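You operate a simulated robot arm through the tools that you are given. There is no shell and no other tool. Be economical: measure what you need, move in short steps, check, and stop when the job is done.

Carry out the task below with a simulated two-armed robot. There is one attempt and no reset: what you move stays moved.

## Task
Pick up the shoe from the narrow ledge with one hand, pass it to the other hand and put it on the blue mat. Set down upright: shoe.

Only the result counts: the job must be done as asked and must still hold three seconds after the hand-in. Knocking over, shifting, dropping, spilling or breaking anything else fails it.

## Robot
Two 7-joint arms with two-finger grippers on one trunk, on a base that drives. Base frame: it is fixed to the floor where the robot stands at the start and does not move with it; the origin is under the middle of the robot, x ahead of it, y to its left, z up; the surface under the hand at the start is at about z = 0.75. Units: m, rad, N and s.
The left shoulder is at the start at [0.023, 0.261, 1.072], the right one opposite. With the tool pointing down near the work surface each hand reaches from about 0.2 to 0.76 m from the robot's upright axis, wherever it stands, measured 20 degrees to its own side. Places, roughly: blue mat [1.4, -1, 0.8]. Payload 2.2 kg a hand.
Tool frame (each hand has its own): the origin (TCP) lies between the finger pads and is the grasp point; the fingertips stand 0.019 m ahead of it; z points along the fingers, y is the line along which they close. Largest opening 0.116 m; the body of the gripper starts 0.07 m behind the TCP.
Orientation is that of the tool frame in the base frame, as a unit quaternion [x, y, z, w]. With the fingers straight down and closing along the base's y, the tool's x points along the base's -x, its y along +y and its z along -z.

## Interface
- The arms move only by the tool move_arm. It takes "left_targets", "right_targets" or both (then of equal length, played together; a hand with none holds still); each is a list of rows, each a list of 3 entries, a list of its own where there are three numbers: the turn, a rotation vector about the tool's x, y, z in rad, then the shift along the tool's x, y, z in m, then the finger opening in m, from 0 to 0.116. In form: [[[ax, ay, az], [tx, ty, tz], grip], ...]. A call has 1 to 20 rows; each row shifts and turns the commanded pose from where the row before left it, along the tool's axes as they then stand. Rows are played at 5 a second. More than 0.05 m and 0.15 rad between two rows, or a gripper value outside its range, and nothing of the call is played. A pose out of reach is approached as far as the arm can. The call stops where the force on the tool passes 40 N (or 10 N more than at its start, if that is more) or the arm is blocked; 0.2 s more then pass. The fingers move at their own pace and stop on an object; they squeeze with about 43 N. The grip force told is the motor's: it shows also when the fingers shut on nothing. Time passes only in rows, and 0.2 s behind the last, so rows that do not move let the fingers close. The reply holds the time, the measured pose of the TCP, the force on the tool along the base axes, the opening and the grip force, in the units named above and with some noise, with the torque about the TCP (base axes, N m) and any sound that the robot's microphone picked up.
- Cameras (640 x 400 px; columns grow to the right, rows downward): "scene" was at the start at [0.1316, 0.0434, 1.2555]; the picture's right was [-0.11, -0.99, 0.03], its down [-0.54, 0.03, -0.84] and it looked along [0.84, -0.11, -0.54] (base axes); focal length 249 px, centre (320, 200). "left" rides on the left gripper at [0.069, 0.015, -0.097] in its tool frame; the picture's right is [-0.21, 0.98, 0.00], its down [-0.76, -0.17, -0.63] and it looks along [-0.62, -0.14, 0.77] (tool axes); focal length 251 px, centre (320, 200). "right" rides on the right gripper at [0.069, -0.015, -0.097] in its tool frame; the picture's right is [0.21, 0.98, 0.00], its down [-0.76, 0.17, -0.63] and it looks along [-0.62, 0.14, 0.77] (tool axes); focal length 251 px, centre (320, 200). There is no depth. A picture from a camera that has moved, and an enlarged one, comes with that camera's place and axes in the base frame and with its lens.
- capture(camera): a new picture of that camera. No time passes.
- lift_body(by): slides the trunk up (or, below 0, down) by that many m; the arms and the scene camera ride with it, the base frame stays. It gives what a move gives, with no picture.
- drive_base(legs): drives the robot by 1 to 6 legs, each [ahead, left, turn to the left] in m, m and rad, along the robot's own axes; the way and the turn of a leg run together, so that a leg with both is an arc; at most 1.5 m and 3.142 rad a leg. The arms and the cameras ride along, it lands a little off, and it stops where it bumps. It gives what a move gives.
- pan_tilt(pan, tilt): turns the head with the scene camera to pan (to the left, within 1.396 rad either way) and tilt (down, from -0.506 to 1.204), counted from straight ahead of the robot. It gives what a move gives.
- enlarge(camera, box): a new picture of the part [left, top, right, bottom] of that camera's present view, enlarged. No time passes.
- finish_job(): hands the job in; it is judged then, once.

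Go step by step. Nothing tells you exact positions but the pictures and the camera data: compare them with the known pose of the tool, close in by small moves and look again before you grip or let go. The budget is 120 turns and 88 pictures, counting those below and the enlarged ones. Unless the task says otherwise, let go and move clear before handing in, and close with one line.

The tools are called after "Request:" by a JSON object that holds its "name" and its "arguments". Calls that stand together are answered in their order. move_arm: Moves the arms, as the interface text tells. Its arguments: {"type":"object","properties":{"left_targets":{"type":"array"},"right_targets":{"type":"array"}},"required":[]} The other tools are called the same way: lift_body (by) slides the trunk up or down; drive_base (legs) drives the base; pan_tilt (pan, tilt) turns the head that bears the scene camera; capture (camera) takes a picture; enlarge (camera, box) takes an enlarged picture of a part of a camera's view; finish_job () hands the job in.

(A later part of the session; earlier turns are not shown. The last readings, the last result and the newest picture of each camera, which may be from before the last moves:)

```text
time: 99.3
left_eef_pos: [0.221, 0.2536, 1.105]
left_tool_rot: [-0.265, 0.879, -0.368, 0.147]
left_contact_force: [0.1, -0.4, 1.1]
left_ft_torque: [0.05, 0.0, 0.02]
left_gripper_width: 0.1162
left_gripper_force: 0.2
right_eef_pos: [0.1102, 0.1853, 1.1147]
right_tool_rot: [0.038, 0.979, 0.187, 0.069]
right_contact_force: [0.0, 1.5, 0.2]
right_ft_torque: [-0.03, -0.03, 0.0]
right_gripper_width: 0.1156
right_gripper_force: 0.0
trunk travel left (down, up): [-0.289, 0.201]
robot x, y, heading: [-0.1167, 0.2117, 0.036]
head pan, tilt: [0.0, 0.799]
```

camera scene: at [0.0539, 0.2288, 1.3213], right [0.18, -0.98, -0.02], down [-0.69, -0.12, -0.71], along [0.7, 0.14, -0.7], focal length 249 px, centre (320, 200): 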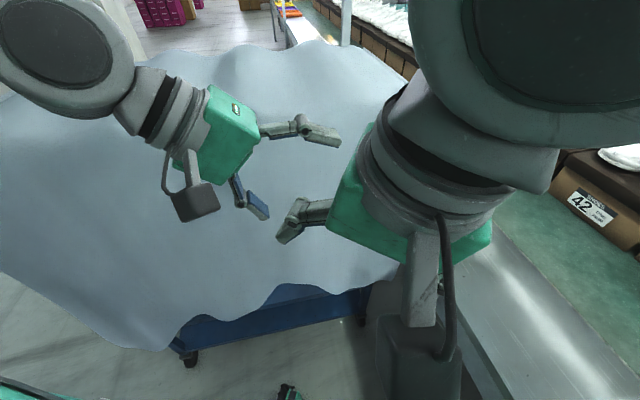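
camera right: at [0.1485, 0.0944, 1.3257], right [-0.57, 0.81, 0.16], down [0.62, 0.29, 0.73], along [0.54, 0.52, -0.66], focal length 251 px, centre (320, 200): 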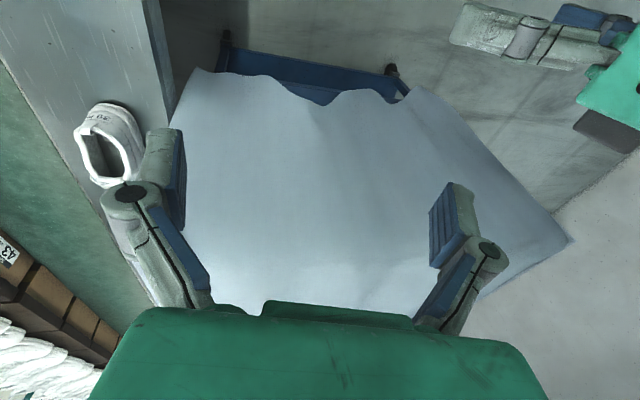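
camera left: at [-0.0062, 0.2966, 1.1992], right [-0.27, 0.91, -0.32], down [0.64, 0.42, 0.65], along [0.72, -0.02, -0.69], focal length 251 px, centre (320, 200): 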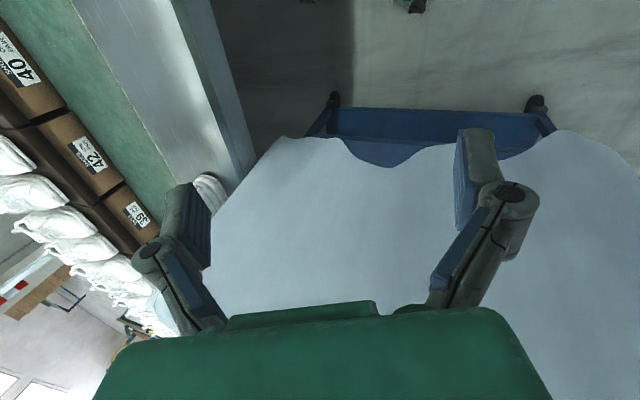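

Request:
{"name": "move_arm", "arguments": {"right_targets": [[[0, 0, 0], [0, 0, 0], 0.116], [[0, 0, 0], [0, 0, 0], 0.116], [[0, 0, 0], [0, 0, 0], 0.116], [[0, 0, 0], [0, 0, 0], 0.116], [[0, 0, 0], [0, 0, 0], 0.116], [[0, 0, 0], [0, 0, 0], 0.116], [[0, 0, 0], [0, 0, 0], 0.116], [[0, 0, 0], [0, 0, 0], 0.116], [[0, 0, 0], [0, 0, 0], 0.116], [[0, 0, 0], [0, 0, 0], 0.116], [[0, 0, 0], [0, 0, 0], 0.116], [[0, 0, 0], [0, 0, 0], 0.116]]}}

Request:
{"name": "move_arm", "arguments": {"right_targets": [[[0, 0, 0], [0, 0, 0], 0.116], [[0, 0, 0], [0, 0, 0], 0.116], [[0, 0, 0], [0, 0, 0], 0.116], [[0, 0, 0], [0, 0, 0], 0.116], [[0, 0, 0], [0, 0, 0], 0.116], [[0, 0, 0], [0, 0, 0], 0.116], [[0, 0, 0], [0, 0, 0], 0.116], [[0, 0, 0], [0, 0, 0], 0.116], [[0, 0, 0], [0, 0, 0], 0.116], [[0, 0, 0], [0, 0, 0], 0.116], [[0, 0, 0], [0, 0, 0], 0.116], [[0, 0, 0], [0, 0, 0], 0.116]]}}

Request:
{"name": "lift_body", "arguments": {"by": -0.06}}

```text
time: 102.1
left_eef_pos: [0.2177, 0.1897, 1.1055]
left_tool_rot: [-0.255, 0.891, -0.343, 0.154]
left_contact_force: [-0.3, -2.0, 0.3]
left_ft_torque: [0.12, -0.04, 0.06]
left_gripper_width: 0.116
left_gripper_force: 0.0
right_eef_pos: [0.1058, 0.1219, 1.1096]
right_tool_rot: [0.045, 0.973, 0.216, 0.063]
right_contact_force: [-1.1, -2.7, -0.9]
right_ft_torque: [0.16, -0.08, -0.03]
right_gripper_width: 0.1161
right_gripper_force: 0.2
trunk travel left (down, up): [-0.289, 0.201]
robot x, y, heading: [-0.1214, 0.2091, 0.037]
head pan, tilt: [0.0, 0.799]
stopped in row 12 (right hand): the arm was blocked; the commanded pose is now the measured one
```

```text
time: 104.7
left_eef_pos: [0.2168, 0.2054, 1.1069]
left_tool_rot: [-0.257, 0.887, -0.352, 0.152]
left_contact_force: [-0.9, -0.5, 0.9]
left_ft_torque: [0.0, -0.06, 0.03]
left_gripper_width: 0.1164
left_gripper_force: 0.1
right_eef_pos: [0.1077, 0.1425, 1.1135]
right_tool_rot: [0.045, 0.974, 0.211, 0.065]
right_contact_force: [-0.9, -0.1, 0.6]
right_ft_torque: [-0.01, -0.11, -0.04]
right_gripper_width: 0.1158
right_gripper_force: 0.0
trunk travel left (down, up): [-0.289, 0.201]
robot x, y, heading: [-0.1226, 0.2128, 0.031]
head pan, tilt: [0.0, 0.799]
```

```text
time: 105.7
left_eef_pos: [0.2221, 0.1796, 1.0457]
left_tool_rot: [-0.256, 0.892, -0.34, 0.153]
left_contact_force: [-0.3, -0.8, 1.0]
left_ft_torque: [0.13, -0.03, 0.06]
left_gripper_width: 0.1158
left_gripper_force: 0.0
right_eef_pos: [0.1084, 0.111, 1.0483]
right_tool_rot: [0.044, 0.973, 0.218, 0.065]
right_contact_force: [-0.5, -1.9, 0.3]
right_ft_torque: [0.08, -0.01, 0.0]
right_gripper_width: 0.116
right_gripper_force: 0.0
trunk travel left (down, up): [-0.229, 0.261]
robot x, y, heading: [-0.1196, 0.2014, 0.039]
head pan, tilt: [0.0, 0.799]
```

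Much calmer, trunk back at start height. Now I slowly bring both hands back to a neutral, fingers-down, separated pose.

Request:
{"name": "move_arm", "arguments": {"left_targets": [[[-0.059, 0.026, 0.044], [-0.0073, 0.0095, -0.0025], 0.116], [[-0.059, 0.026, 0.044], [-0.0073, 0.0095, -0.0025], 0.116], [[-0.059, 0.026, 0.044], [-0.0073, 0.0095, -0.0025], 0.116], [[-0.059, 0.026, 0.044], [-0.0073, 0.0095, -0.0025], 0.116], [[-0.059, 0.026, 0.044], [-0.0073, 0.0095, -0.0025], 0.116], [[-0.059, 0.026, 0.044], [-0.0073, 0.0095, -0.0025], 0.116], [[-0.059, 0.026, 0.044], [-0.0073, 0.0095, -0.0025], 0.116], [[-0.059, 0.026, 0.044], [-0.0073, 0.0095, -0.0025], 0.116], [[-0.059, 0.026, 0.044], [-0.0073, 0.0095, -0.0025], 0.116], [[-0.059, 0.026, 0.044], [-0.0073, 0.0095, -0.0025], 0.116], [[-0.059, 0.026, 0.044], [-0.0073, 0.0095, -0.0025], 0.116], [[-0.059, 0.026, 0.044], [-0.0073, 0.0095, -0.0025], 0.116]], "right_targets": [[[0.037, 0.011, -0.0074], [-0.0173, -0.0114, -0.0015], 0.116], [[0.037, 0.011, -0.0074], [-0.0173, -0.0114, -0.0015], 0.116], [[0.037, 0.011, -0.0074], [-0.0173, -0.0114, -0.0015], 0.116], [[0.037, 0.011, -0.0074], [-0.0173, -0.0114, -0.0015], 0.116], [[0.037, 0.011, -0.0074], [-0.0173, -0.0114, -0.0015], 0.116], [[0.037, 0.011, -0.0074], [-0.0173, -0.0114, -0.0015], 0.116], [[0.037, 0.011, -0.0074], [-0.0173, -0.0114, -0.0015], 0.116], [[0.037, 0.011, -0.0074], [-0.0173, -0.0114, -0.0015], 0.116], [[0.037, 0.011, -0.0074], [-0.0173, -0.0114, -0.0015], 0.116], [[0.037, 0.011, -0.0074], [-0.0173, -0.0114, -0.0015], 0.116], [[0.037, 0.011, -0.0074], [-0.0173, -0.0114, -0.0015], 0.116], [[0.037, 0.011, -0.0074], [-0.0173, -0.0114, -0.0015], 0.116]]}}

Request:
{"name": "capture", "arguments": {"camera": "scene"}}

```text
time: 108.5
left_eef_pos: [0.2673, 0.3457, 1.0324]
left_tool_rot: [-0.001, 1.0, -0.015, 0.002]
left_contact_force: [0.0, -0.4, -0.6]
left_ft_torque: [-0.02, 0.0, -0.01]
left_gripper_width: 0.1161
left_gripper_force: 0.1
right_eef_pos: [0.3067, -0.0032, 1.0593]
right_tool_rot: [0.002, 1.0, -0.016, 0.004]
right_contact_force: [-0.2, -1.1, 0.2]
right_ft_torque: [0.01, -0.01, -0.02]
right_gripper_width: 0.1159
right_gripper_force: 0.0
trunk travel left (down, up): [-0.229, 0.261]
robot x, y, heading: [-0.118, 0.2073, 0.032]
head pan, tilt: [0.0, 0.799]
stopped in row 12 (left hand): the arm was blocked; the commanded pose is now the measured one
```

```text
58 pictures are left
camera scene: at [0.0051, 0.1868, 1.2401], right [0.03, -1.0, -0.02], down [-0.72, -0.01, -0.69], along [0.69, 0.04, -0.72], focal length 249 px, centre (320, 200)
```

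scene: 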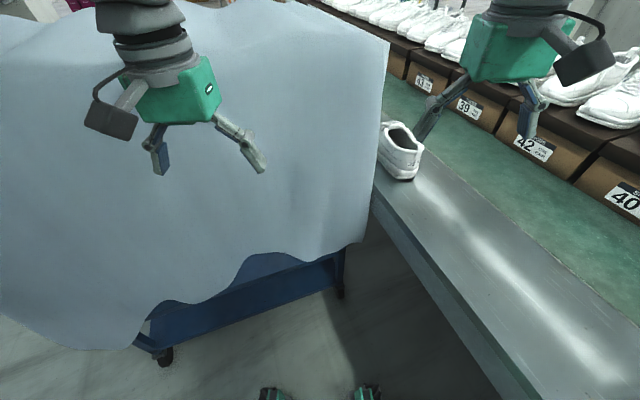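

The robot is calm and neutral again. I'll look for a drivable route round the far end of the line.

Request:
{"name": "move_arm", "arguments": {"right_targets": [[[0, 0, 0], [0, 0, 0], 0.116], [[0, 0, 0], [0, 0, 0], 0.116], [[0, 0, 0], [0, 0, 0], 0.116], [[0, 0, 0], [0, 0, 0], 0.116], [[0, 0, 0], [0, 0, 0], 0.116], [[0, 0, 0], [0, 0, 0], 0.116], [[0, 0, 0], [0, 0, 0], 0.116], [[0, 0, 0], [0, 0, 0], 0.116]]}}

Request:
{"name": "pan_tilt", "arguments": {"pan": 0.1, "tilt": 0.15}}

Request:
{"name": "enlarge", "arguments": {"camera": "scene", "box": [240, 120, 480, 270]}}

Request:
{"name": "capture", "arguments": {"camera": "scene"}}

```text
time: 110.3
left_eef_pos: [0.2655, 0.3752, 1.0305]
left_tool_rot: [-0.003, 1.0, -0.025, 0.002]
left_contact_force: [-0.3, -0.3, 0.3]
left_ft_torque: [-0.12, 0.01, 0.0]
left_gripper_width: 0.116
left_gripper_force: 0.2
right_eef_pos: [0.306, 0.0255, 1.0647]
right_tool_rot: [0.0, 1.0, -0.028, 0.006]
right_contact_force: [-0.4, 0.9, -0.5]
right_ft_torque: [-0.08, 0.04, 0.03]
right_gripper_width: 0.1161
right_gripper_force: 0.2
trunk travel left (down, up): [-0.229, 0.261]
robot x, y, heading: [-0.1191, 0.2114, 0.031]
head pan, tilt: [0.0, 0.799]
```

```text
time: 111.3
left_eef_pos: [0.2649, 0.386, 1.0277]
left_tool_rot: [-0.004, 1.0, -0.031, 0.003]
left_contact_force: [-0.7, 2.0, 0.7]
left_ft_torque: [-0.15, 0.03, 0.0]
left_gripper_width: 0.1159
left_gripper_force: 0.0
right_eef_pos: [0.3056, 0.0364, 1.068]
right_tool_rot: [0.0, 0.999, -0.033, 0.006]
right_contact_force: [0.1, 2.0, 1.2]
right_ft_torque: [-0.21, 0.01, 0.01]
right_gripper_width: 0.1157
right_gripper_force: 0.0
trunk travel left (down, up): [-0.229, 0.261]
robot x, y, heading: [-0.1208, 0.2167, 0.037]
head pan, tilt: [0.099, 0.15]
```

```text
2.67 times, centred on (360, 195) of scene
camera zoom: at [0.0132, 0.2663, 1.298], right [0.14, -0.99, 0.03], down [-0.15, -0.05, -0.99], along [0.98, 0.13, -0.16], focal length 664 px, centre (213, 213)
```

zoom: 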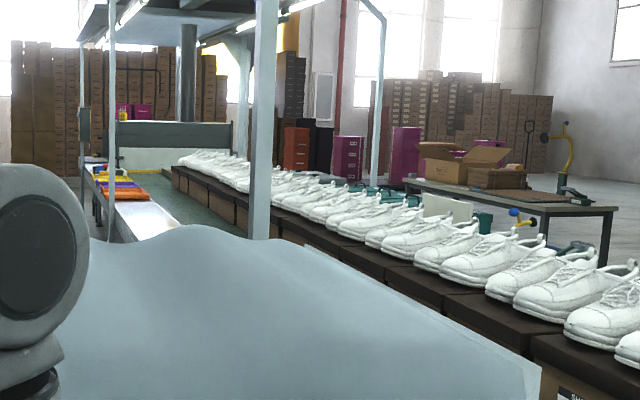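

```text
56 pictures are left
camera scene: at [0.0132, 0.2663, 1.298], right [0.14, -0.99, 0.03], down [-0.15, -0.05, -0.99], along [0.98, 0.13, -0.16], focal length 249 px, centre (320, 200)
```

scene: 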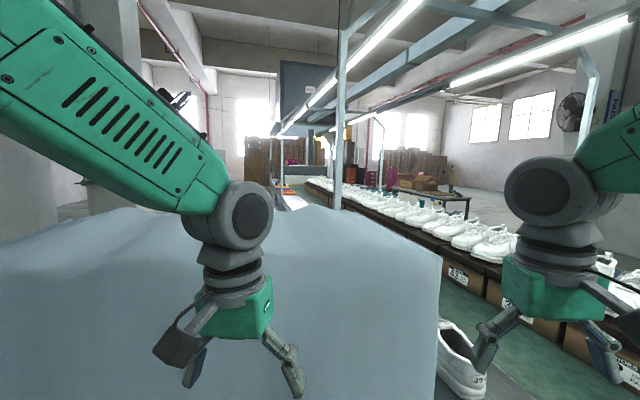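

The cloth-covered stack is about 1.1 m high, starting at x≈0.55, y≈0.08, so I'll stay clear of it. The shoe lies along the ledge (about 23° yaw), centre ≈(0.70, 0.01). I'll turn the robot parallel to the ledge and sidle back next to it.

Request:
{"name": "drive_base", "arguments": {"legs": [[0, 0, 0.36]]}}

Request:
{"name": "move_arm", "arguments": {"right_targets": [[[0, 0, 0], [0, 0, 0], 0.116], [[0, 0, 0], [0, 0, 0], 0.116], [[0, 0, 0], [0, 0, 0], 0.116], [[0, 0, 0], [0, 0, 0], 0.116], [[0, 0, 0], [0, 0, 0], 0.116], [[0, 0, 0], [0, 0, 0], 0.116], [[0, 0, 0], [0, 0, 0], 0.116], [[0, 0, 0], [0, 0, 0], 0.116]]}}

```text
time: 112.8
left_eef_pos: [0.1858, 0.493, 1.0316]
left_tool_rot: [-0.179, 0.984, -0.023, 0.006]
left_contact_force: [-0.2, 1.6, 0.2]
left_ft_torque: [-0.06, -0.05, -0.02]
left_gripper_width: 0.1162
left_gripper_force: 0.1
right_eef_pos: [0.343, 0.1804, 1.0644]
right_tool_rot: [-0.176, 0.984, -0.025, 0.009]
right_contact_force: [0.2, 0.7, 0.2]
right_ft_torque: [-0.05, -0.06, 0.04]
right_gripper_width: 0.116
right_gripper_force: 0.1
trunk travel left (down, up): [-0.229, 0.261]
robot x, y, heading: [-0.1221, 0.2129, 0.389]
head pan, tilt: [0.099, 0.15]
```

```text
time: 114.8
left_eef_pos: [0.1693, 0.5208, 1.0301]
left_tool_rot: [-0.181, 0.983, -0.034, 0.011]
left_contact_force: [-0.8, 0.1, -0.7]
left_ft_torque: [0.0, 0.01, 0.01]
left_gripper_width: 0.116
left_gripper_force: 0.1
right_eef_pos: [0.327, 0.209, 1.0694]
right_tool_rot: [-0.178, 0.983, -0.036, 0.015]
right_contact_force: [-0.2, 0.8, 0.2]
right_ft_torque: [-0.05, -0.01, 0.0]
right_gripper_width: 0.1161
right_gripper_force: 0.0
trunk travel left (down, up): [-0.229, 0.261]
robot x, y, heading: [-0.1238, 0.222, 0.389]
head pan, tilt: [0.099, 0.15]
stopped in row 8 (right hand): the arm was blocked; the commanded pose is now the measured one
```

Request:
{"name": "lift_body", "arguments": {"by": -0.1}}

Request:
{"name": "drive_base", "arguments": {"legs": [[0.03, -0.1, 0]]}}

Request:
{"name": "move_arm", "arguments": {"right_targets": [[[0, 0, 0], [0, 0, 0], 0.116], [[0, 0, 0], [0, 0, 0], 0.116], [[0, 0, 0], [0, 0, 0], 0.116], [[0, 0, 0], [0, 0, 0], 0.116], [[0, 0, 0], [0, 0, 0], 0.116], [[0, 0, 0], [0, 0, 0], 0.116], [[0, 0, 0], [0, 0, 0], 0.116], [[0, 0, 0], [0, 0, 0], 0.116]]}}

Request:
{"name": "drive_base", "arguments": {"legs": [[0, -0.1, 0]]}}

Request:
{"name": "move_arm", "arguments": {"right_targets": [[[0, 0, 0], [0, 0, 0], 0.116], [[0, 0, 0], [0, 0, 0], 0.116], [[0, 0, 0], [0, 0, 0], 0.116], [[0, 0, 0], [0, 0, 0], 0.116], [[0, 0, 0], [0, 0, 0], 0.116], [[0, 0, 0], [0, 0, 0], 0.116], [[0, 0, 0], [0, 0, 0], 0.116], [[0, 0, 0], [0, 0, 0], 0.116]]}}

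```text
time: 116.1
left_eef_pos: [0.1742, 0.5112, 0.932]
left_tool_rot: [-0.181, 0.983, -0.03, 0.01]
left_contact_force: [-1.2, -0.2, -0.1]
left_ft_torque: [-0.02, 0.0, 0.0]
left_gripper_width: 0.1157
left_gripper_force: 0.1
right_eef_pos: [0.3324, 0.2001, 0.9678]
right_tool_rot: [-0.178, 0.983, -0.031, 0.014]
right_contact_force: [-0.7, -0.4, 0.6]
right_ft_torque: [-0.02, -0.05, 0.02]
right_gripper_width: 0.1159
right_gripper_force: 0.0
trunk travel left (down, up): [-0.129, 0.361]
robot x, y, heading: [-0.1235, 0.218, 0.39]
head pan, tilt: [0.099, 0.15]
```

```text
time: 117.3
left_eef_pos: [0.2296, 0.4722, 0.9213]
left_tool_rot: [-0.179, 0.983, -0.049, 0.008]
left_contact_force: [0.1, 2.2, -0.8]
left_ft_torque: [-0.24, 0.01, 0.01]
left_gripper_width: 0.1161
left_gripper_force: 0.0
right_eef_pos: [0.3856, 0.1609, 0.9705]
right_tool_rot: [-0.177, 0.983, -0.051, 0.015]
right_contact_force: [0.5, 2.2, -1.1]
right_ft_torque: [-0.26, 0.04, 0.0]
right_gripper_width: 0.1159
right_gripper_force: 0.2
trunk travel left (down, up): [-0.129, 0.361]
robot x, y, heading: [-0.0659, 0.1502, 0.382]
head pan, tilt: [0.099, 0.15]
```

```text
time: 119.1
left_eef_pos: [0.2429, 0.4177, 0.9356]
left_tool_rot: [-0.178, 0.984, -0.019, 0.007]
left_contact_force: [1.2, -0.9, -0.5]
left_ft_torque: [0.09, 0.05, 0.01]
left_gripper_width: 0.1157
left_gripper_force: 0.1
right_eef_pos: [0.4003, 0.1013, 0.9634]
right_tool_rot: [-0.175, 0.984, -0.02, 0.012]
right_contact_force: [0.2, -1.9, -0.6]
right_ft_torque: [0.09, 0.0, -0.06]
right_gripper_width: 0.116
right_gripper_force: 0.0
trunk travel left (down, up): [-0.129, 0.361]
robot x, y, heading: [-0.0607, 0.1429, 0.383]
head pan, tilt: [0.099, 0.15]
```

```text
time: 120.2
left_eef_pos: [0.2603, 0.3754, 0.9293]
left_tool_rot: [-0.18, 0.983, -0.043, 0.011]
left_contact_force: [-1.4, 0.5, 0.5]
left_ft_torque: [-0.16, -0.04, 0.01]
left_gripper_width: 0.1158
left_gripper_force: 0.0
right_eef_pos: [0.4153, 0.0613, 0.9734]
right_tool_rot: [-0.178, 0.983, -0.043, 0.019]
right_contact_force: [-0.2, 2.4, 0.0]
right_ft_torque: [-0.13, -0.06, 0.01]
right_gripper_width: 0.1162
right_gripper_force: 0.0
trunk travel left (down, up): [-0.129, 0.361]
robot x, y, heading: [-0.0276, 0.0646, 0.382]
head pan, tilt: [0.099, 0.15]
```

```text
time: 122.2
left_eef_pos: [0.2688, 0.3418, 0.9384]
left_tool_rot: [-0.179, 0.983, -0.024, 0.009]
left_contact_force: [0.9, -1.6, 0.2]
left_ft_torque: [0.14, 0.03, -0.01]
left_gripper_width: 0.1161
left_gripper_force: 0.1
right_eef_pos: [0.4246, 0.0288, 0.9672]
right_tool_rot: [-0.178, 0.984, -0.023, 0.016]
right_contact_force: [-0.3, -1.5, -0.6]
right_ft_torque: [0.09, 0.03, 0.0]
right_gripper_width: 0.1157
right_gripper_force: 0.0
trunk travel left (down, up): [-0.129, 0.361]
robot x, y, heading: [-0.0325, 0.064, 0.377]
head pan, tilt: [0.099, 0.15]
stopped in row 8 (right hand): the arm was blocked; the commanded pose is now the measured one
```

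Request:
{"name": "drive_base", "arguments": {"legs": [[0.05, -0.04, 0]]}}

Request:
{"name": "pan_tilt", "arguments": {"pan": -0.3, "tilt": 0.6}}

Request:
{"name": "move_arm", "arguments": {"right_targets": [[[0, 0, 0], [0, 0, 0], 0.116], [[0, 0, 0], [0, 0, 0], 0.116], [[0, 0, 0], [0, 0, 0], 0.116], [[0, 0, 0], [0, 0, 0], 0.116], [[0, 0, 0], [0, 0, 0], 0.116], [[0, 0, 0], [0, 0, 0], 0.116], [[0, 0, 0], [0, 0, 0], 0.116], [[0, 0, 0], [0, 0, 0], 0.116], [[0, 0, 0], [0, 0, 0], 0.116], [[0, 0, 0], [0, 0, 0], 0.116]]}}

Request:
{"name": "capture", "arguments": {"camera": "scene"}}

Request:
{"name": "capture", "arguments": {"camera": "right"}}

```text
time: 123.2
left_eef_pos: [0.3232, 0.344, 0.9342]
left_tool_rot: [-0.181, 0.983, -0.032, 0.01]
left_contact_force: [-0.7, 0.7, -0.2]
left_ft_torque: [-0.03, 0.0, -0.02]
left_gripper_width: 0.116
left_gripper_force: 0.0
right_eef_pos: [0.4805, 0.0309, 0.9695]
right_tool_rot: [-0.178, 0.983, -0.033, 0.018]
right_contact_force: [1.0, 0.4, 0.0]
right_ft_torque: [-0.02, -0.02, 0.01]
right_gripper_width: 0.116
right_gripper_force: 0.1
trunk travel left (down, up): [-0.129, 0.361]
robot x, y, heading: [0.0295, 0.0532, 0.382]
head pan, tilt: [0.099, 0.15]
```

```text
time: 124.1
left_eef_pos: [0.3137, 0.3639, 0.9313]
left_tool_rot: [-0.183, 0.982, -0.043, 0.012]
left_contact_force: [0.1, 0.3, 0.5]
left_ft_torque: [-0.09, -0.01, 0.02]
left_gripper_width: 0.1158
left_gripper_force: 0.1
right_eef_pos: [0.4699, 0.0523, 0.9744]
right_tool_rot: [-0.179, 0.983, -0.044, 0.023]
right_contact_force: [-0.2, 1.2, 0.6]
right_ft_torque: [-0.08, -0.04, 0.02]
right_gripper_width: 0.1159
right_gripper_force: 0.0
trunk travel left (down, up): [-0.129, 0.361]
robot x, y, heading: [0.0288, 0.056, 0.387]
head pan, tilt: [-0.3, 0.6]
```

```text
time: 126.3
left_eef_pos: [0.3227, 0.3353, 0.9355]
left_tool_rot: [-0.18, 0.983, -0.031, 0.011]
left_contact_force: [1.0, -0.6, -0.2]
left_ft_torque: [0.11, 0.01, -0.04]
left_gripper_width: 0.1158
left_gripper_force: 0.0
right_eef_pos: [0.4808, 0.0222, 0.9707]
right_tool_rot: [-0.177, 0.984, -0.03, 0.02]
right_contact_force: [0.4, -1.7, -0.3]
right_ft_torque: [0.11, 0.02, 0.0]
right_gripper_width: 0.116
right_gripper_force: 0.0
trunk travel left (down, up): [-0.129, 0.361]
robot x, y, heading: [0.0297, 0.0485, 0.385]
head pan, tilt: [-0.3, 0.6]
```

```text
55 pictures are left
camera scene: at [0.1634, 0.0588, 1.157], right [0.08, -1.0, -0.01], down [-0.57, -0.04, -0.82], along [0.82, 0.07, -0.57], focal length 249 px, centre (320, 200)
```

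scene: 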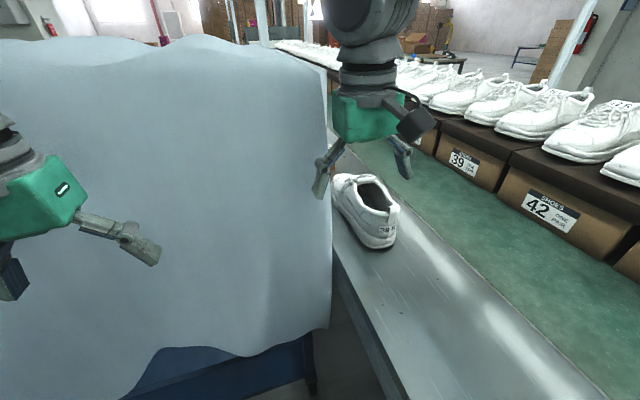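

```text
54 pictures are left
camera right: at [0.4171, -0.0108, 1.0667], right [-0.54, 0.84, -0.07], down [0.62, 0.45, 0.64], along [0.57, 0.3, -0.76], focal length 251 px, centre (320, 200)
```

right: 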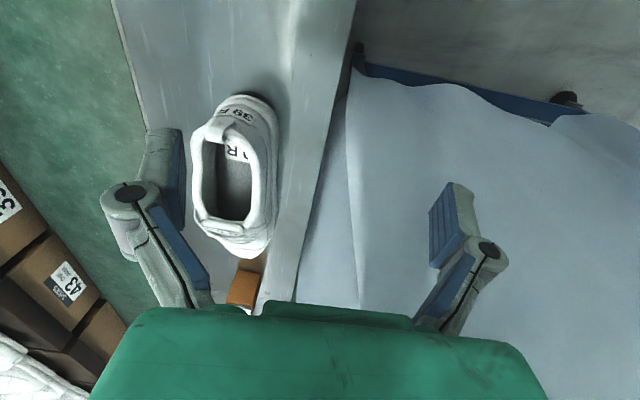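

The right hand is near the cloth wall, and the shoe's heel is at ≈(0.558, −0.048) with the toe at ≈(0.833, 0.053). I move the right hand sideways over the ledge, then forward above the heel.

Request:
{"name": "move_arm", "arguments": {"right_targets": [[[0, 0, 0], [0, -0.015, 0], 0.116], [[0, 0, 0], [0, -0.02, 0], 0.116], [[0, 0, 0], [0, -0.02, 0], 0.116], [[0, 0, 0], [0, -0.02, 0], 0.116], [[0, 0, 0], [-0.01, -0.018, 0], 0.116], [[0, 0, 0], [-0.02, 0, 0], 0.116], [[0, 0, 0], [-0.02, 0, 0], 0.116], [[0, 0, 0], [-0.02, 0, 0], 0.116], [[0, 0, 0], [-0.02, 0, 0], 0.116], [[0, 0, 0], [0, 0, 0], 0.116], [[0, 0, 0], [0, 0, 0], 0.116], [[0, 0, 0], [0, 0, 0], 0.116]]}}

Request:
{"name": "capture", "arguments": {"camera": "right"}}

Request:
{"name": "capture", "arguments": {"camera": "scene"}}

```text
time: 128.9
left_eef_pos: [0.3185, 0.3497, 0.9332]
left_tool_rot: [-0.182, 0.983, -0.037, 0.012]
left_contact_force: [1.1, 0.3, 0.6]
left_ft_torque: [-0.02, -0.03, -0.01]
left_gripper_width: 0.1162
left_gripper_force: 0.1
right_eef_pos: [0.5907, -0.0187, 0.9833]
right_tool_rot: [-0.178, 0.983, -0.037, 0.021]
right_contact_force: [0.3, 0.1, 0.1]
right_ft_torque: [0.0, 0.01, 0.0]
right_gripper_width: 0.116
right_gripper_force: 0.2
trunk travel left (down, up): [-0.129, 0.361]
robot x, y, heading: [0.0335, 0.0531, 0.38]
head pan, tilt: [-0.3, 0.6]
```

```text
53 pictures are left
camera right: at [0.5268, -0.0511, 1.0794], right [-0.54, 0.84, -0.08], down [0.62, 0.46, 0.64], along [0.57, 0.29, -0.77], focal length 251 px, centre (320, 200)
```

right: 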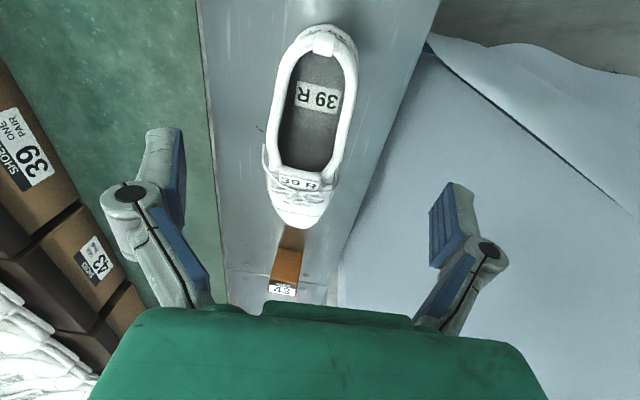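

```text
52 pictures are left
camera scene: at [0.1583, 0.0727, 1.1573], right [0.08, -1.0, 0.0], down [-0.57, -0.04, -0.82], along [0.82, 0.07, -0.57], focal length 249 px, centre (320, 200)
```

scene: 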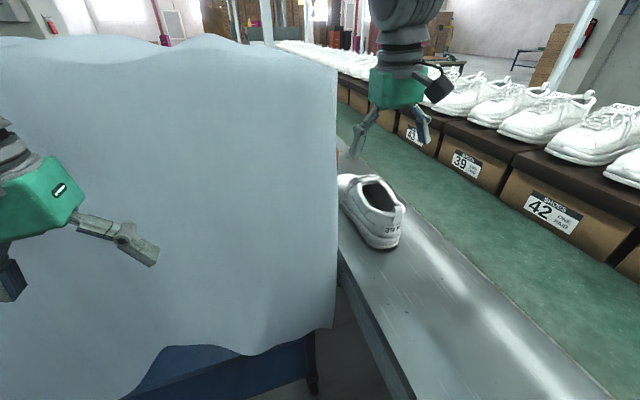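

Hand is roughly over the heel. I'll correct tilt and lateral offset and come down to just above the shoe.

Request:
{"name": "move_arm", "arguments": {"right_targets": [[[-0.02, 0.02, -0.02], [-0.002, -0.005, 0.01], 0.116], [[-0.02, 0.02, -0.02], [-0.002, -0.005, 0.015], 0.116], [[-0.01, 0.01, 0], [0, -0.005, 0.015], 0.116], [[0, 0, 0], [0, 0, 0.015], 0.116], [[0, 0, 0], [0, 0, 0.015], 0.116], [[0, 0, 0], [0, 0, 0.01], 0.116], [[0, 0, 0], [0, 0, 0], 0.116], [[0, 0, 0], [0, 0, 0], 0.116], [[0, 0, 0], [0, 0, 0], 0.116], [[0, 0, 0], [0, 0, 0], 0.116], [[0, 0, 0], [0, 0, 0], 0.116], [[0, 0, 0], [0, 0, 0], 0.116]]}}

Request:
{"name": "move_arm", "arguments": {"right_targets": [[[0, 0, 0], [0, 0, 0], 0.116], [[0, 0, 0], [0, 0, 0], 0.116], [[0, 0, 0], [0, 0, 0], 0.116], [[0, 0, 0], [0, 0, 0], 0.116]]}}

Request:
{"name": "move_arm", "arguments": {"right_targets": [[[0, 0, 0], [0, 0, 0], 0.116], [[0, 0, 0], [0, 0, 0], 0.116], [[0, 0, 0], [0, 0, 0], 0.116], [[0, 0, 0], [0, 0, 0], 0.116]]}}

Request:
{"name": "capture", "arguments": {"camera": "right"}}

Request:
{"name": "enlarge", "arguments": {"camera": "scene", "box": [300, 60, 480, 270]}}

```text
time: 131.5
left_eef_pos: [0.3187, 0.3511, 0.9333]
left_tool_rot: [-0.181, 0.983, -0.038, 0.012]
left_contact_force: [-0.2, 0.1, -0.4]
left_ft_torque: [-0.01, 0.03, 0.01]
left_gripper_width: 0.1159
left_gripper_force: 0.0
right_eef_pos: [0.6014, -0.0304, 0.9039]
right_tool_rot: [-0.198, 0.98, -0.018, -0.009]
right_contact_force: [0.3, 0.0, -0.2]
right_ft_torque: [-0.02, 0.0, 0.01]
right_gripper_width: 0.1161
right_gripper_force: 0.1
trunk travel left (down, up): [-0.129, 0.361]
robot x, y, heading: [0.0282, 0.0553, 0.378]
head pan, tilt: [-0.3, 0.6]
```

```text
time: 132.5
left_eef_pos: [0.3184, 0.3506, 0.9336]
left_tool_rot: [-0.18, 0.983, -0.038, 0.012]
left_contact_force: [0.6, -0.1, -0.4]
left_ft_torque: [0.0, -0.01, -0.02]
left_gripper_width: 0.116
left_gripper_force: 0.0
right_eef_pos: [0.6014, -0.0328, 0.9035]
right_tool_rot: [-0.198, 0.98, -0.017, -0.009]
right_contact_force: [-0.1, 0.4, -1.3]
right_ft_torque: [-0.03, -0.01, 0.02]
right_gripper_width: 0.1159
right_gripper_force: 0.2
trunk travel left (down, up): [-0.129, 0.361]
robot x, y, heading: [0.0286, 0.0555, 0.377]
head pan, tilt: [-0.3, 0.6]
```

```text
time: 133.5
left_eef_pos: [0.3189, 0.3509, 0.9347]
left_tool_rot: [-0.18, 0.983, -0.038, 0.012]
left_contact_force: [0.4, 0.4, -0.2]
left_ft_torque: [0.0, 0.0, 0.01]
left_gripper_width: 0.116
left_gripper_force: 0.1
right_eef_pos: [0.6025, -0.0337, 0.9028]
right_tool_rot: [-0.198, 0.98, -0.018, -0.009]
right_contact_force: [-0.1, -0.7, 0.9]
right_ft_torque: [-0.02, -0.01, -0.02]
right_gripper_width: 0.1158
right_gripper_force: 0.0
trunk travel left (down, up): [-0.129, 0.361]
robot x, y, heading: [0.026, 0.0545, 0.381]
head pan, tilt: [-0.3, 0.6]
```

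```text
51 pictures are left
camera right: at [0.5453, -0.0696, 1.0033], right [-0.58, 0.82, -0.03], down [0.64, 0.47, 0.61], along [0.51, 0.33, -0.79], focal length 251 px, centre (320, 200)
```

right: 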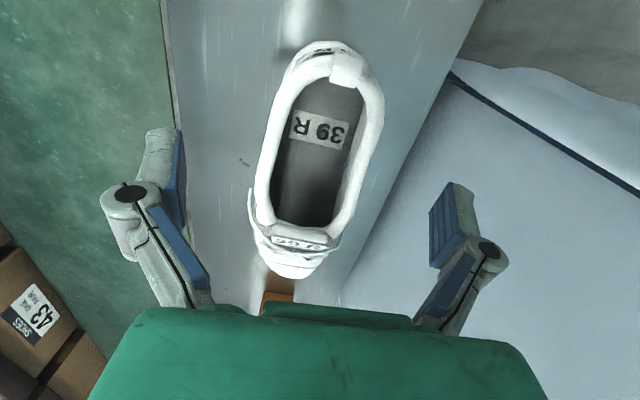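

```text
1.90 times, centred on (390, 165) of scene
camera zoom: at [0.1567, 0.0772, 1.1574], right [0.08, -1.0, 0.0], down [-0.57, -0.05, -0.82], along [0.82, 0.07, -0.57], focal length 474 px, centre (187, 267)
```

zoom: 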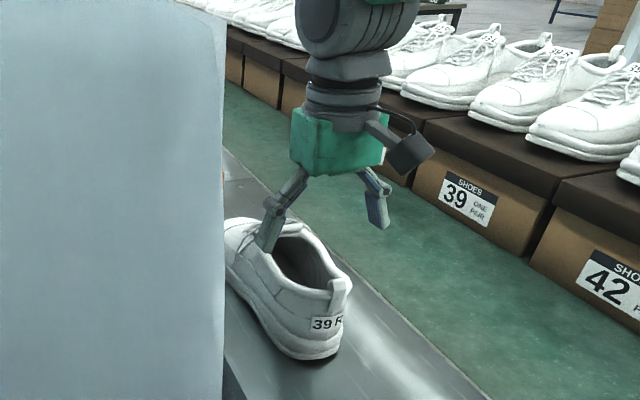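

The sway has stopped and the hand is centred over the heel part of the opening. Descending around the heel.

Request:
{"name": "move_arm", "arguments": {"right_targets": [[[0, 0, 0], [0, -0.001, 0.015], 0.116], [[0, 0, 0], [0, 0, 0.015], 0.116], [[0, 0, 0], [0, 0, 0.015], 0.116], [[0, 0, 0], [0, 0, 0.015], 0.116], [[0, 0, 0], [0, 0, 0.015], 0.116], [[0, 0, 0], [0, 0, 0.005], 0.116], [[0, 0, 0], [0, 0, 0], 0.116]]}}

Request:
{"name": "capture", "arguments": {"camera": "right"}}

Request:
{"name": "enlarge", "arguments": {"camera": "scene", "box": [300, 60, 480, 270]}}

```text
time: 135.1
left_eef_pos: [0.3185, 0.351, 0.9336]
left_tool_rot: [-0.181, 0.983, -0.037, 0.012]
left_contact_force: [-0.5, 0.5, -0.4]
left_ft_torque: [-0.02, 0.01, 0.03]
left_gripper_width: 0.116
left_gripper_force: 0.1
right_eef_pos: [0.6007, -0.0365, 0.8241]
right_tool_rot: [-0.197, 0.98, -0.018, -0.009]
right_contact_force: [1.0, 0.1, 0.4]
right_ft_torque: [0.01, 0.01, 0.03]
right_gripper_width: 0.1158
right_gripper_force: 0.0
trunk travel left (down, up): [-0.129, 0.361]
robot x, y, heading: [0.0273, 0.0559, 0.382]
head pan, tilt: [-0.3, 0.6]
```

```text
49 pictures are left
camera right: at [0.5437, -0.0738, 0.9238], right [-0.58, 0.82, -0.03], down [0.64, 0.47, 0.61], along [0.51, 0.33, -0.79], focal length 251 px, centre (320, 200)
```

right: 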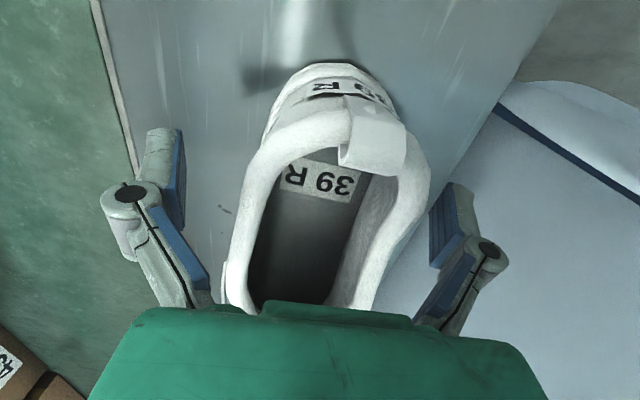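

```text
1.90 times, centred on (390, 165) of scene
camera zoom: at [0.1568, 0.0772, 1.1574], right [0.08, -1.0, 0.0], down [-0.57, -0.05, -0.82], along [0.82, 0.07, -0.57], focal length 474 px, centre (187, 267)
```

zoom: 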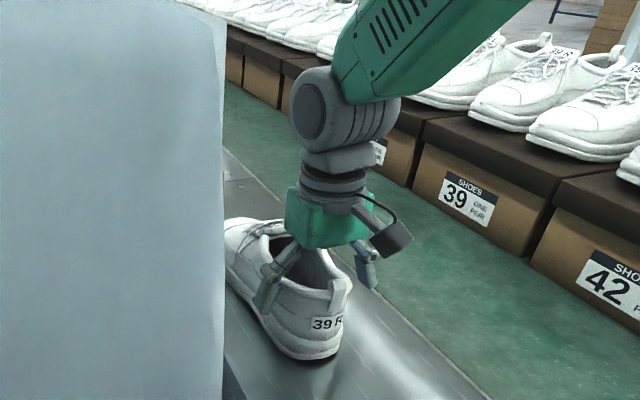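

The fingers straddle the heel with the shoe centred. Closing the right gripper.

Request:
{"name": "move_arm", "arguments": {"right_targets": [[[0, 0, 0], [0, 0, 0], 0.09], [[0, 0, 0], [0, 0, 0], 0.07], [[0, 0, 0], [0, 0, 0], 0.04], [[0, 0, 0], [0, 0, 0], 0.0], [[0, 0, 0], [0, 0, 0], 0.0], [[0, 0, 0], [0, 0, 0], 0.0]]}}

Request:
{"name": "capture", "arguments": {"camera": "right"}}

```text
time: 136.5
left_eef_pos: [0.3179, 0.3499, 0.9333]
left_tool_rot: [-0.181, 0.983, -0.037, 0.013]
left_contact_force: [-0.2, 0.3, -1.1]
left_ft_torque: [-0.01, -0.01, -0.02]
left_gripper_width: 0.1159
left_gripper_force: 0.0
right_eef_pos: [0.6001, -0.0361, 0.8234]
right_tool_rot: [-0.197, 0.98, -0.018, -0.009]
right_contact_force: [1.4, -0.7, 1.4]
right_ft_torque: [-0.14, -0.57, -0.14]
right_gripper_width: 0.0901
right_gripper_force: 43.1
trunk travel left (down, up): [-0.129, 0.361]
robot x, y, heading: [0.029, 0.0544, 0.385]
head pan, tilt: [-0.3, 0.6]
```

```text
47 pictures are left
camera right: at [0.5439, -0.0739, 0.9239], right [-0.58, 0.82, -0.03], down [0.64, 0.47, 0.61], along [0.51, 0.33, -0.79], focal length 251 px, centre (320, 200)
```

right: 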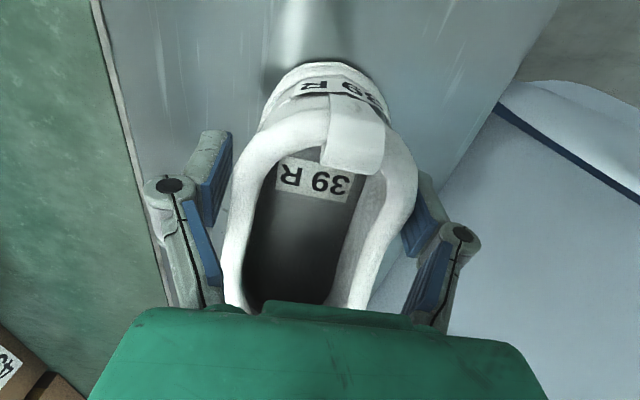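

Gripped (0.09 m wide). Lifting slowly.

Request:
{"name": "move_arm", "arguments": {"right_targets": [[[0, 0, 0], [0, 0, -0.008], 0.0], [[0, 0, 0], [0, 0, -0.01], 0.0], [[0, 0, 0], [0, 0, -0.012], 0.0], [[0, 0, 0], [0, 0, -0.015], 0.0], [[0, 0, 0], [0, 0, -0.015], 0.0], [[0, 0, 0], [0, 0, -0.015], 0.0], [[0, 0, 0], [0, 0, -0.015], 0.0], [[0, 0, 0], [0, 0, -0.01], 0.0], [[0, 0, 0], [0, 0, 0], 0.0], [[0, 0, 0], [0, 0, 0], 0.0], [[0, 0, 0], [0, 0, 0], 0.0]]}}

Request:
{"name": "capture", "arguments": {"camera": "right"}}

Request:
{"name": "capture", "arguments": {"camera": "scene"}}

```text
time: 138.9
left_eef_pos: [0.3181, 0.3498, 0.9328]
left_tool_rot: [-0.181, 0.983, -0.037, 0.011]
left_contact_force: [0.5, -0.4, 0.0]
left_ft_torque: [0.01, -0.03, -0.01]
left_gripper_width: 0.1159
left_gripper_force: 0.0
right_eef_pos: [0.6018, -0.0347, 0.922]
right_tool_rot: [-0.198, 0.98, -0.018, -0.009]
right_contact_force: [1.2, -0.3, -3.1]
right_ft_torque: [-0.07, 0.24, 0.0]
right_gripper_width: 0.0804
right_gripper_force: 42.8
trunk travel left (down, up): [-0.129, 0.361]
robot x, y, heading: [0.0271, 0.0526, 0.383]
head pan, tilt: [-0.3, 0.6]
```

```text
46 pictures are left
camera right: at [0.5454, -0.0713, 1.0229], right [-0.58, 0.82, -0.03], down [0.64, 0.47, 0.61], along [0.51, 0.33, -0.79], focal length 251 px, centre (320, 200)
```

right: 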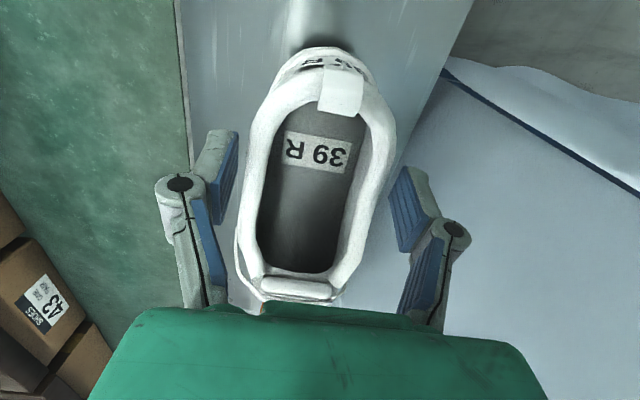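

```text
45 pictures are left
camera scene: at [0.1572, 0.0772, 1.1573], right [0.08, -1.0, 0.0], down [-0.57, -0.05, -0.82], along [0.82, 0.07, -0.57], focal length 249 px, centre (320, 200)
```

scene: 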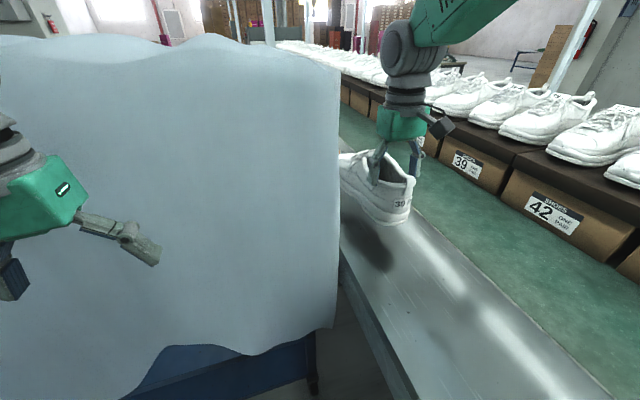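

The shoe is up but slipped a little in the grip. I'll hold and check it's stable.

Request:
{"name": "move_arm", "arguments": {"right_targets": [[[0, 0, 0], [0, 0, 0], 0.0], [[0, 0, 0], [0, 0, 0], 0.0], [[0, 0, 0], [0, 0, 0], 0.0], [[0, 0, 0], [0, 0, 0], 0.0], [[0, 0, 0], [0, 0, 0], 0.0]]}}

Request:
{"name": "enlarge", "arguments": {"camera": "scene", "box": [310, 80, 470, 280]}}

Request:
{"name": "capture", "arguments": {"camera": "right"}}

```text
time: 140.1
left_eef_pos: [0.3193, 0.35, 0.9335]
left_tool_rot: [-0.181, 0.983, -0.037, 0.011]
left_contact_force: [-0.3, -0.7, -0.3]
left_ft_torque: [-0.03, -0.01, 0.0]
left_gripper_width: 0.1159
left_gripper_force: 0.0
right_eef_pos: [0.6025, -0.034, 0.9231]
right_tool_rot: [-0.197, 0.98, -0.018, -0.009]
right_contact_force: [0.0, -0.5, -3.2]
right_ft_torque: [-0.1, 0.23, -0.02]
right_gripper_width: 0.0804
right_gripper_force: 42.6
trunk travel left (down, up): [-0.129, 0.361]
robot x, y, heading: [0.0288, 0.0551, 0.385]
head pan, tilt: [-0.3, 0.6]
```

```text
2.00 times, centred on (390, 180) of scene
camera zoom: at [0.1571, 0.0771, 1.1573], right [0.08, -1.0, 0.0], down [-0.57, -0.05, -0.82], along [0.82, 0.07, -0.57], focal length 498 px, centre (180, 240)
```

zoom: 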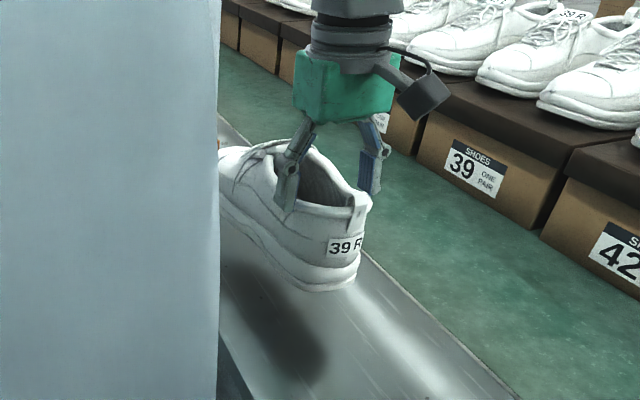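

```text
43 pictures are left
camera right: at [0.5454, -0.0713, 1.0229], right [-0.58, 0.82, -0.03], down [0.64, 0.47, 0.61], along [0.51, 0.33, -0.79], focal length 251 px, centre (320, 200)
```

right: 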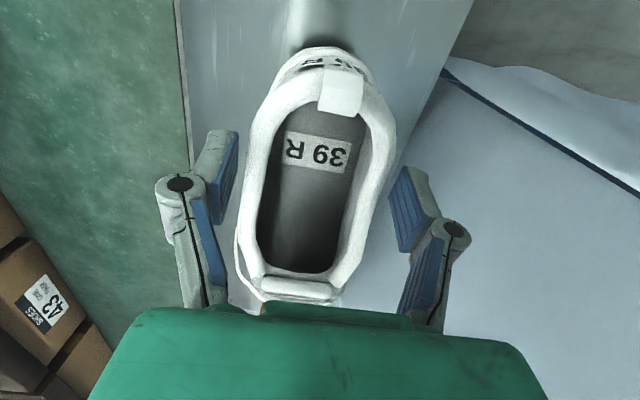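

The grip holds steadily (shoe ≈0.33 kg, upright). I retreat along the ledge so the toe clears the cloth stack.

Request:
{"name": "move_arm", "arguments": {"right_targets": [[[0, 0, 0], [0.01, 0, -0.005], 0.0], [[0, 0, 0], [0.015, 0, -0.005], 0.0], [[0, 0, 0], [0.02, 0, -0.005], 0.0], [[0, 0, 0], [0.02, 0, -0.005], 0.0], [[0, 0, 0], [0.02, 0, -0.005], 0.0], [[0, 0, 0], [0.02, 0, -0.005], 0.0], [[0, 0, 0], [0.02, 0, 0], 0.0], [[0, 0, 0], [0.02, 0, 0], 0.0], [[0, 0, 0], [0.02, 0, 0], 0.0], [[0, 0, 0], [0.02, 0, 0], 0.0], [[0, 0, 0], [0.02, 0, 0], 0.0], [[0, 0, 0], [0.015, 0, 0], 0.0], [[0, 0, 0], [0.01, 0, 0], 0.0], [[0, 0, 0], [0, 0, 0], 0.0], [[0, 0, 0], [0, 0, 0], 0.0]]}}

Request:
{"name": "capture", "arguments": {"camera": "scene"}}

```text
time: 143.3
left_eef_pos: [0.3187, 0.3485, 0.9339]
left_tool_rot: [-0.181, 0.983, -0.037, 0.012]
left_contact_force: [0.1, 0.2, -0.3]
left_ft_torque: [-0.02, 0.03, 0.0]
left_gripper_width: 0.116
left_gripper_force: 0.1
right_eef_pos: [0.3908, -0.1227, 0.958]
right_tool_rot: [-0.197, 0.98, -0.017, -0.009]
right_contact_force: [1.0, 0.4, -3.5]
right_ft_torque: [-0.1, 0.23, -0.01]
right_gripper_width: 0.0803
right_gripper_force: 43.3
trunk travel left (down, up): [-0.129, 0.361]
robot x, y, heading: [0.0308, 0.0535, 0.382]
head pan, tilt: [-0.3, 0.6]
```

```text
42 pictures are left
camera scene: at [0.1566, 0.0748, 1.1575], right [0.08, -1.0, 0.0], down [-0.57, -0.05, -0.82], along [0.82, 0.07, -0.57], focal length 249 px, centre (320, 200)
```

scene: 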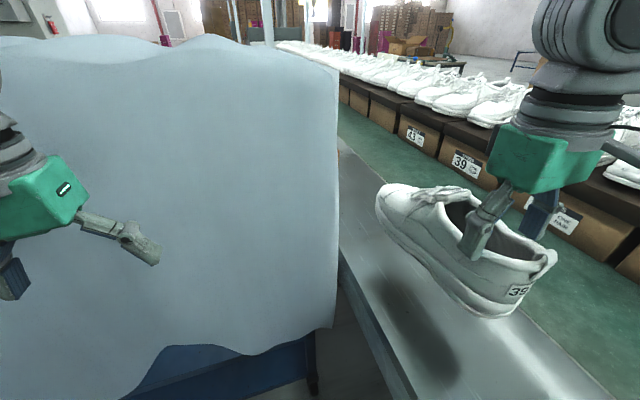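

Now turning the shoe so its toe points to the robot's left, backing a little more first.

Request:
{"name": "move_arm", "arguments": {"right_targets": [[[0, 0, 0], [0.02, 0, 0], 0.0], [[0, 0, 0], [0.02, 0, 0], 0.0], [[0, 0, -0.08], [0, 0, 0], 0.0], [[0, 0, -0.1], [0, 0, 0], 0.0], [[0, 0, -0.1], [0, 0, 0], 0.0], [[0, 0, -0.1], [0, 0, 0], 0.0], [[0, 0, -0.1], [0, 0, 0], 0.0], [[0, 0, -0.1], [0, 0, 0], 0.0], [[0, 0, -0.1], [0, 0, 0], 0.0], [[0, 0, -0.1], [0, 0, 0], 0.0], [[0, 0, -0.1], [0, 0, 0], 0.0], [[0, 0, -0.1], [0, 0, 0], 0.0], [[0, 0, -0.1], [0, 0, 0], 0.0], [[0, 0, -0.1], [0, 0, 0], 0.0], [[0, 0, -0.1], [0, 0, 0], 0.0], [[0, 0, -0.08], [0, 0, 0], 0.0], [[0, 0, 0], [0, 0, 0], 0.0], [[0, 0, 0], [0, 0, 0], 0.0]]}}

Request:
{"name": "pan_tilt", "arguments": {"pan": -0.2, "tilt": 0.8}}

Request:
{"name": "capture", "arguments": {"camera": "scene"}}

```text
time: 147.1
left_eef_pos: [0.319, 0.3503, 0.933]
left_tool_rot: [-0.181, 0.983, -0.036, 0.012]
left_contact_force: [0.4, -0.1, -0.7]
left_ft_torque: [0.03, 0.0, -0.01]
left_gripper_width: 0.1163
left_gripper_force: 0.0
right_eef_pos: [0.3522, -0.1368, 0.959]
right_tool_rot: [0.77, -0.637, 0.008, 0.017]
right_contact_force: [0.4, -0.4, -3.3]
right_ft_torque: [-0.26, -0.05, 0.02]
right_gripper_width: 0.0806
right_gripper_force: 42.9
trunk travel left (down, up): [-0.129, 0.361]
robot x, y, heading: [0.0305, 0.0515, 0.383]
head pan, tilt: [-0.3, 0.6]
```

```text
time: 147.9
left_eef_pos: [0.3186, 0.3494, 0.9331]
left_tool_rot: [-0.181, 0.983, -0.036, 0.012]
left_contact_force: [-0.9, -0.1, -1.1]
left_ft_torque: [-0.02, -0.01, -0.02]
left_gripper_width: 0.1161
left_gripper_force: 0.0
right_eef_pos: [0.3525, -0.1375, 0.9591]
right_tool_rot: [0.77, -0.638, 0.009, 0.018]
right_contact_force: [0.4, 1.2, -2.8]
right_ft_torque: [-0.24, -0.09, -0.01]
right_gripper_width: 0.0803
right_gripper_force: 42.8
trunk travel left (down, up): [-0.129, 0.361]
robot x, y, heading: [0.027, 0.0526, 0.386]
head pan, tilt: [-0.201, 0.799]
```

```text
41 pictures are left
camera scene: at [0.1475, 0.0826, 1.1407], right [0.18, -0.98, 0.0], down [-0.71, -0.13, -0.7], along [0.68, 0.13, -0.72], focal length 249 px, centre (320, 200)
```

scene: 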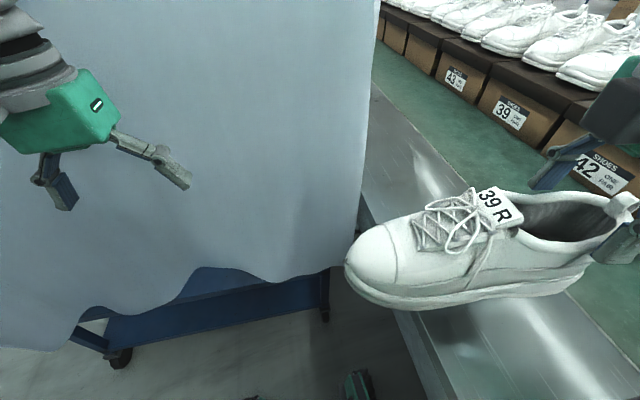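

The shoe points left, upright. I bring the right hand toward the middle and at the same time raise the left hand and yaw it so its fingers will close across the shoe.

Request:
{"name": "move_arm", "arguments": {"left_targets": [[[0, 0, 0.11], [0, 0, -0.012], 0.116], [[0, 0, 0.11], [0, 0, -0.012], 0.116], [[0, 0, 0.11], [0, 0, -0.012], 0.116], [[0, 0, 0.11], [0, 0, -0.012], 0.116], [[0, 0, 0.11], [0, 0, -0.012], 0.116], [[0, 0, 0.11], [0, 0, -0.012], 0.116], [[0, 0, 0.11], [0, 0, -0.012], 0.116], [[0, 0, 0.11], [0, 0, -0.012], 0.116], [[0, 0, 0.11], [0, 0, -0.012], 0.116], [[0, 0, 0.11], [0, 0, -0.012], 0.116], [[0, 0, 0.11], [0, 0, -0.012], 0.116], [[0, 0, 0.11], [0, 0, -0.012], 0.116], [[0, 0, 0.11], [0, 0, 0], 0.116], [[0, 0, 0.11], [0, 0, 0], 0.116], [[0, 0, 0.11], [0, 0, 0], 0.116], [[0, 0, 0.09], [0, 0, 0], 0.116], [[0, 0, 0], [0, 0, 0], 0.116], [[0, 0, 0], [0, 0, 0], 0.116]], "right_targets": [[[0, 0, 0], [-0.008, -0.003, 0], 0.0], [[0, 0, 0], [-0.012, -0.006, 0], 0.0], [[0, 0, 0], [-0.015, -0.006, 0], 0.0], [[0, 0, 0], [-0.015, -0.006, 0], 0.0], [[0, 0, 0], [-0.015, -0.006, 0], 0.0], [[0, 0, 0], [-0.015, -0.006, 0], 0.0], [[0, 0, 0], [-0.015, -0.006, 0], 0.0], [[0, 0, 0], [-0.015, -0.006, 0], 0.0], [[0, 0, 0], [-0.015, -0.006, 0], 0.0], [[0, 0, 0], [-0.012, -0.006, 0], 0.0], [[0, 0, 0], [-0.012, -0.006, 0], 0.0], [[0, 0, 0], [-0.01, -0.006, 0], 0.0], [[0, 0, 0], [-0.007, 0, 0], 0.0], [[0, 0, 0], [0, 0, 0], 0.0], [[0, 0, 0], [0, 0, 0], 0.0], [[0, 0, 0], [0, 0, 0], 0.0], [[0, 0, 0], [0, 0, 0], 0.0], [[0, 0, 0], [0, 0, 0], 0.0]]}}

Request:
{"name": "pan_tilt", "arguments": {"pan": 0.0, "tilt": 0.75}}

Request:
{"name": "capture", "arguments": {"camera": "scene"}}

Request:
{"name": "capture", "arguments": {"camera": "left"}}

```text
time: 151.7
left_eef_pos: [0.3137, 0.3605, 1.0772]
left_tool_rot: [0.634, 0.773, -0.015, 0.037]
left_contact_force: [-1.3, 0.6, -0.2]
left_ft_torque: [0.01, 0.06, 0.03]
left_gripper_width: 0.1145
left_gripper_force: 0.1
right_eef_pos: [0.3907, 0.04, 0.9528]
right_tool_rot: [0.77, -0.638, 0.009, 0.018]
right_contact_force: [0.2, 0.0, -3.1]
right_ft_torque: [-0.27, -0.12, 0.0]
right_gripper_width: 0.0805
right_gripper_force: 43.1
trunk travel left (down, up): [-0.129, 0.361]
robot x, y, heading: [0.0307, 0.0547, 0.383]
head pan, tilt: [-0.201, 0.799]
```

```text
time: 152.4
left_eef_pos: [0.3138, 0.3607, 1.0781]
left_tool_rot: [0.634, 0.772, -0.014, 0.036]
left_contact_force: [-1.5, 0.3, -0.8]
left_ft_torque: [0.0, 0.07, 0.0]
left_gripper_width: 0.1144
left_gripper_force: 0.1
right_eef_pos: [0.3906, 0.04, 0.9519]
right_tool_rot: [0.769, -0.638, 0.009, 0.019]
right_contact_force: [-0.5, -0.4, -3.7]
right_ft_torque: [-0.29, -0.07, 0.03]
right_gripper_width: 0.0805
right_gripper_force: 42.9
trunk travel left (down, up): [-0.129, 0.361]
robot x, y, heading: [0.0308, 0.0555, 0.383]
head pan, tilt: [0.0, 0.75]
```

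```text
40 pictures are left
camera scene: at [0.1444, 0.1015, 1.1446], right [0.37, -0.93, 0.0], down [-0.63, -0.26, -0.73], along [0.68, 0.27, -0.68], focal length 249 px, centre (320, 200)
```

scene: 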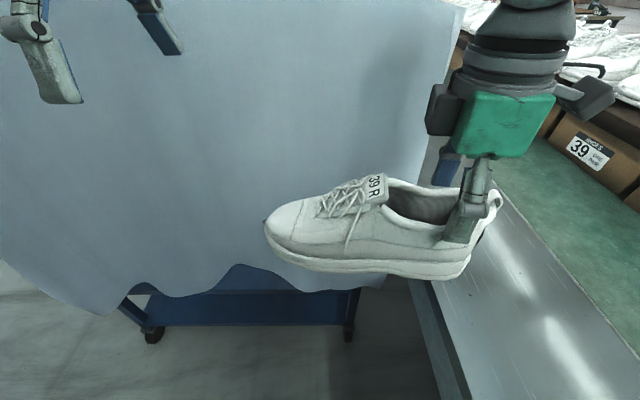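

```text
39 pictures are left
camera left: at [0.3096, 0.4391, 1.1686], right [1.0, -0.02, 0.04], down [-0.04, -0.73, 0.68], along [0.02, -0.69, -0.73], focal length 251 px, centre (320, 200)
```

left: 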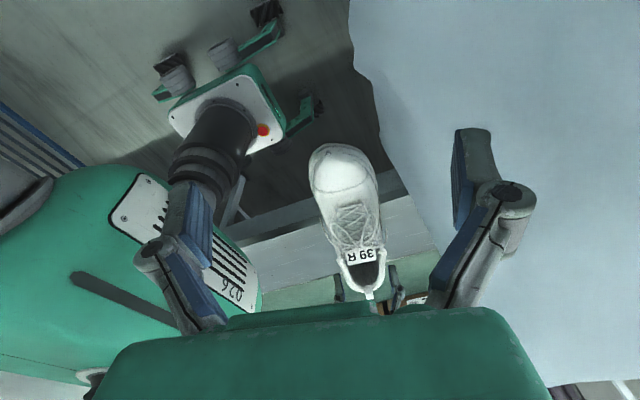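

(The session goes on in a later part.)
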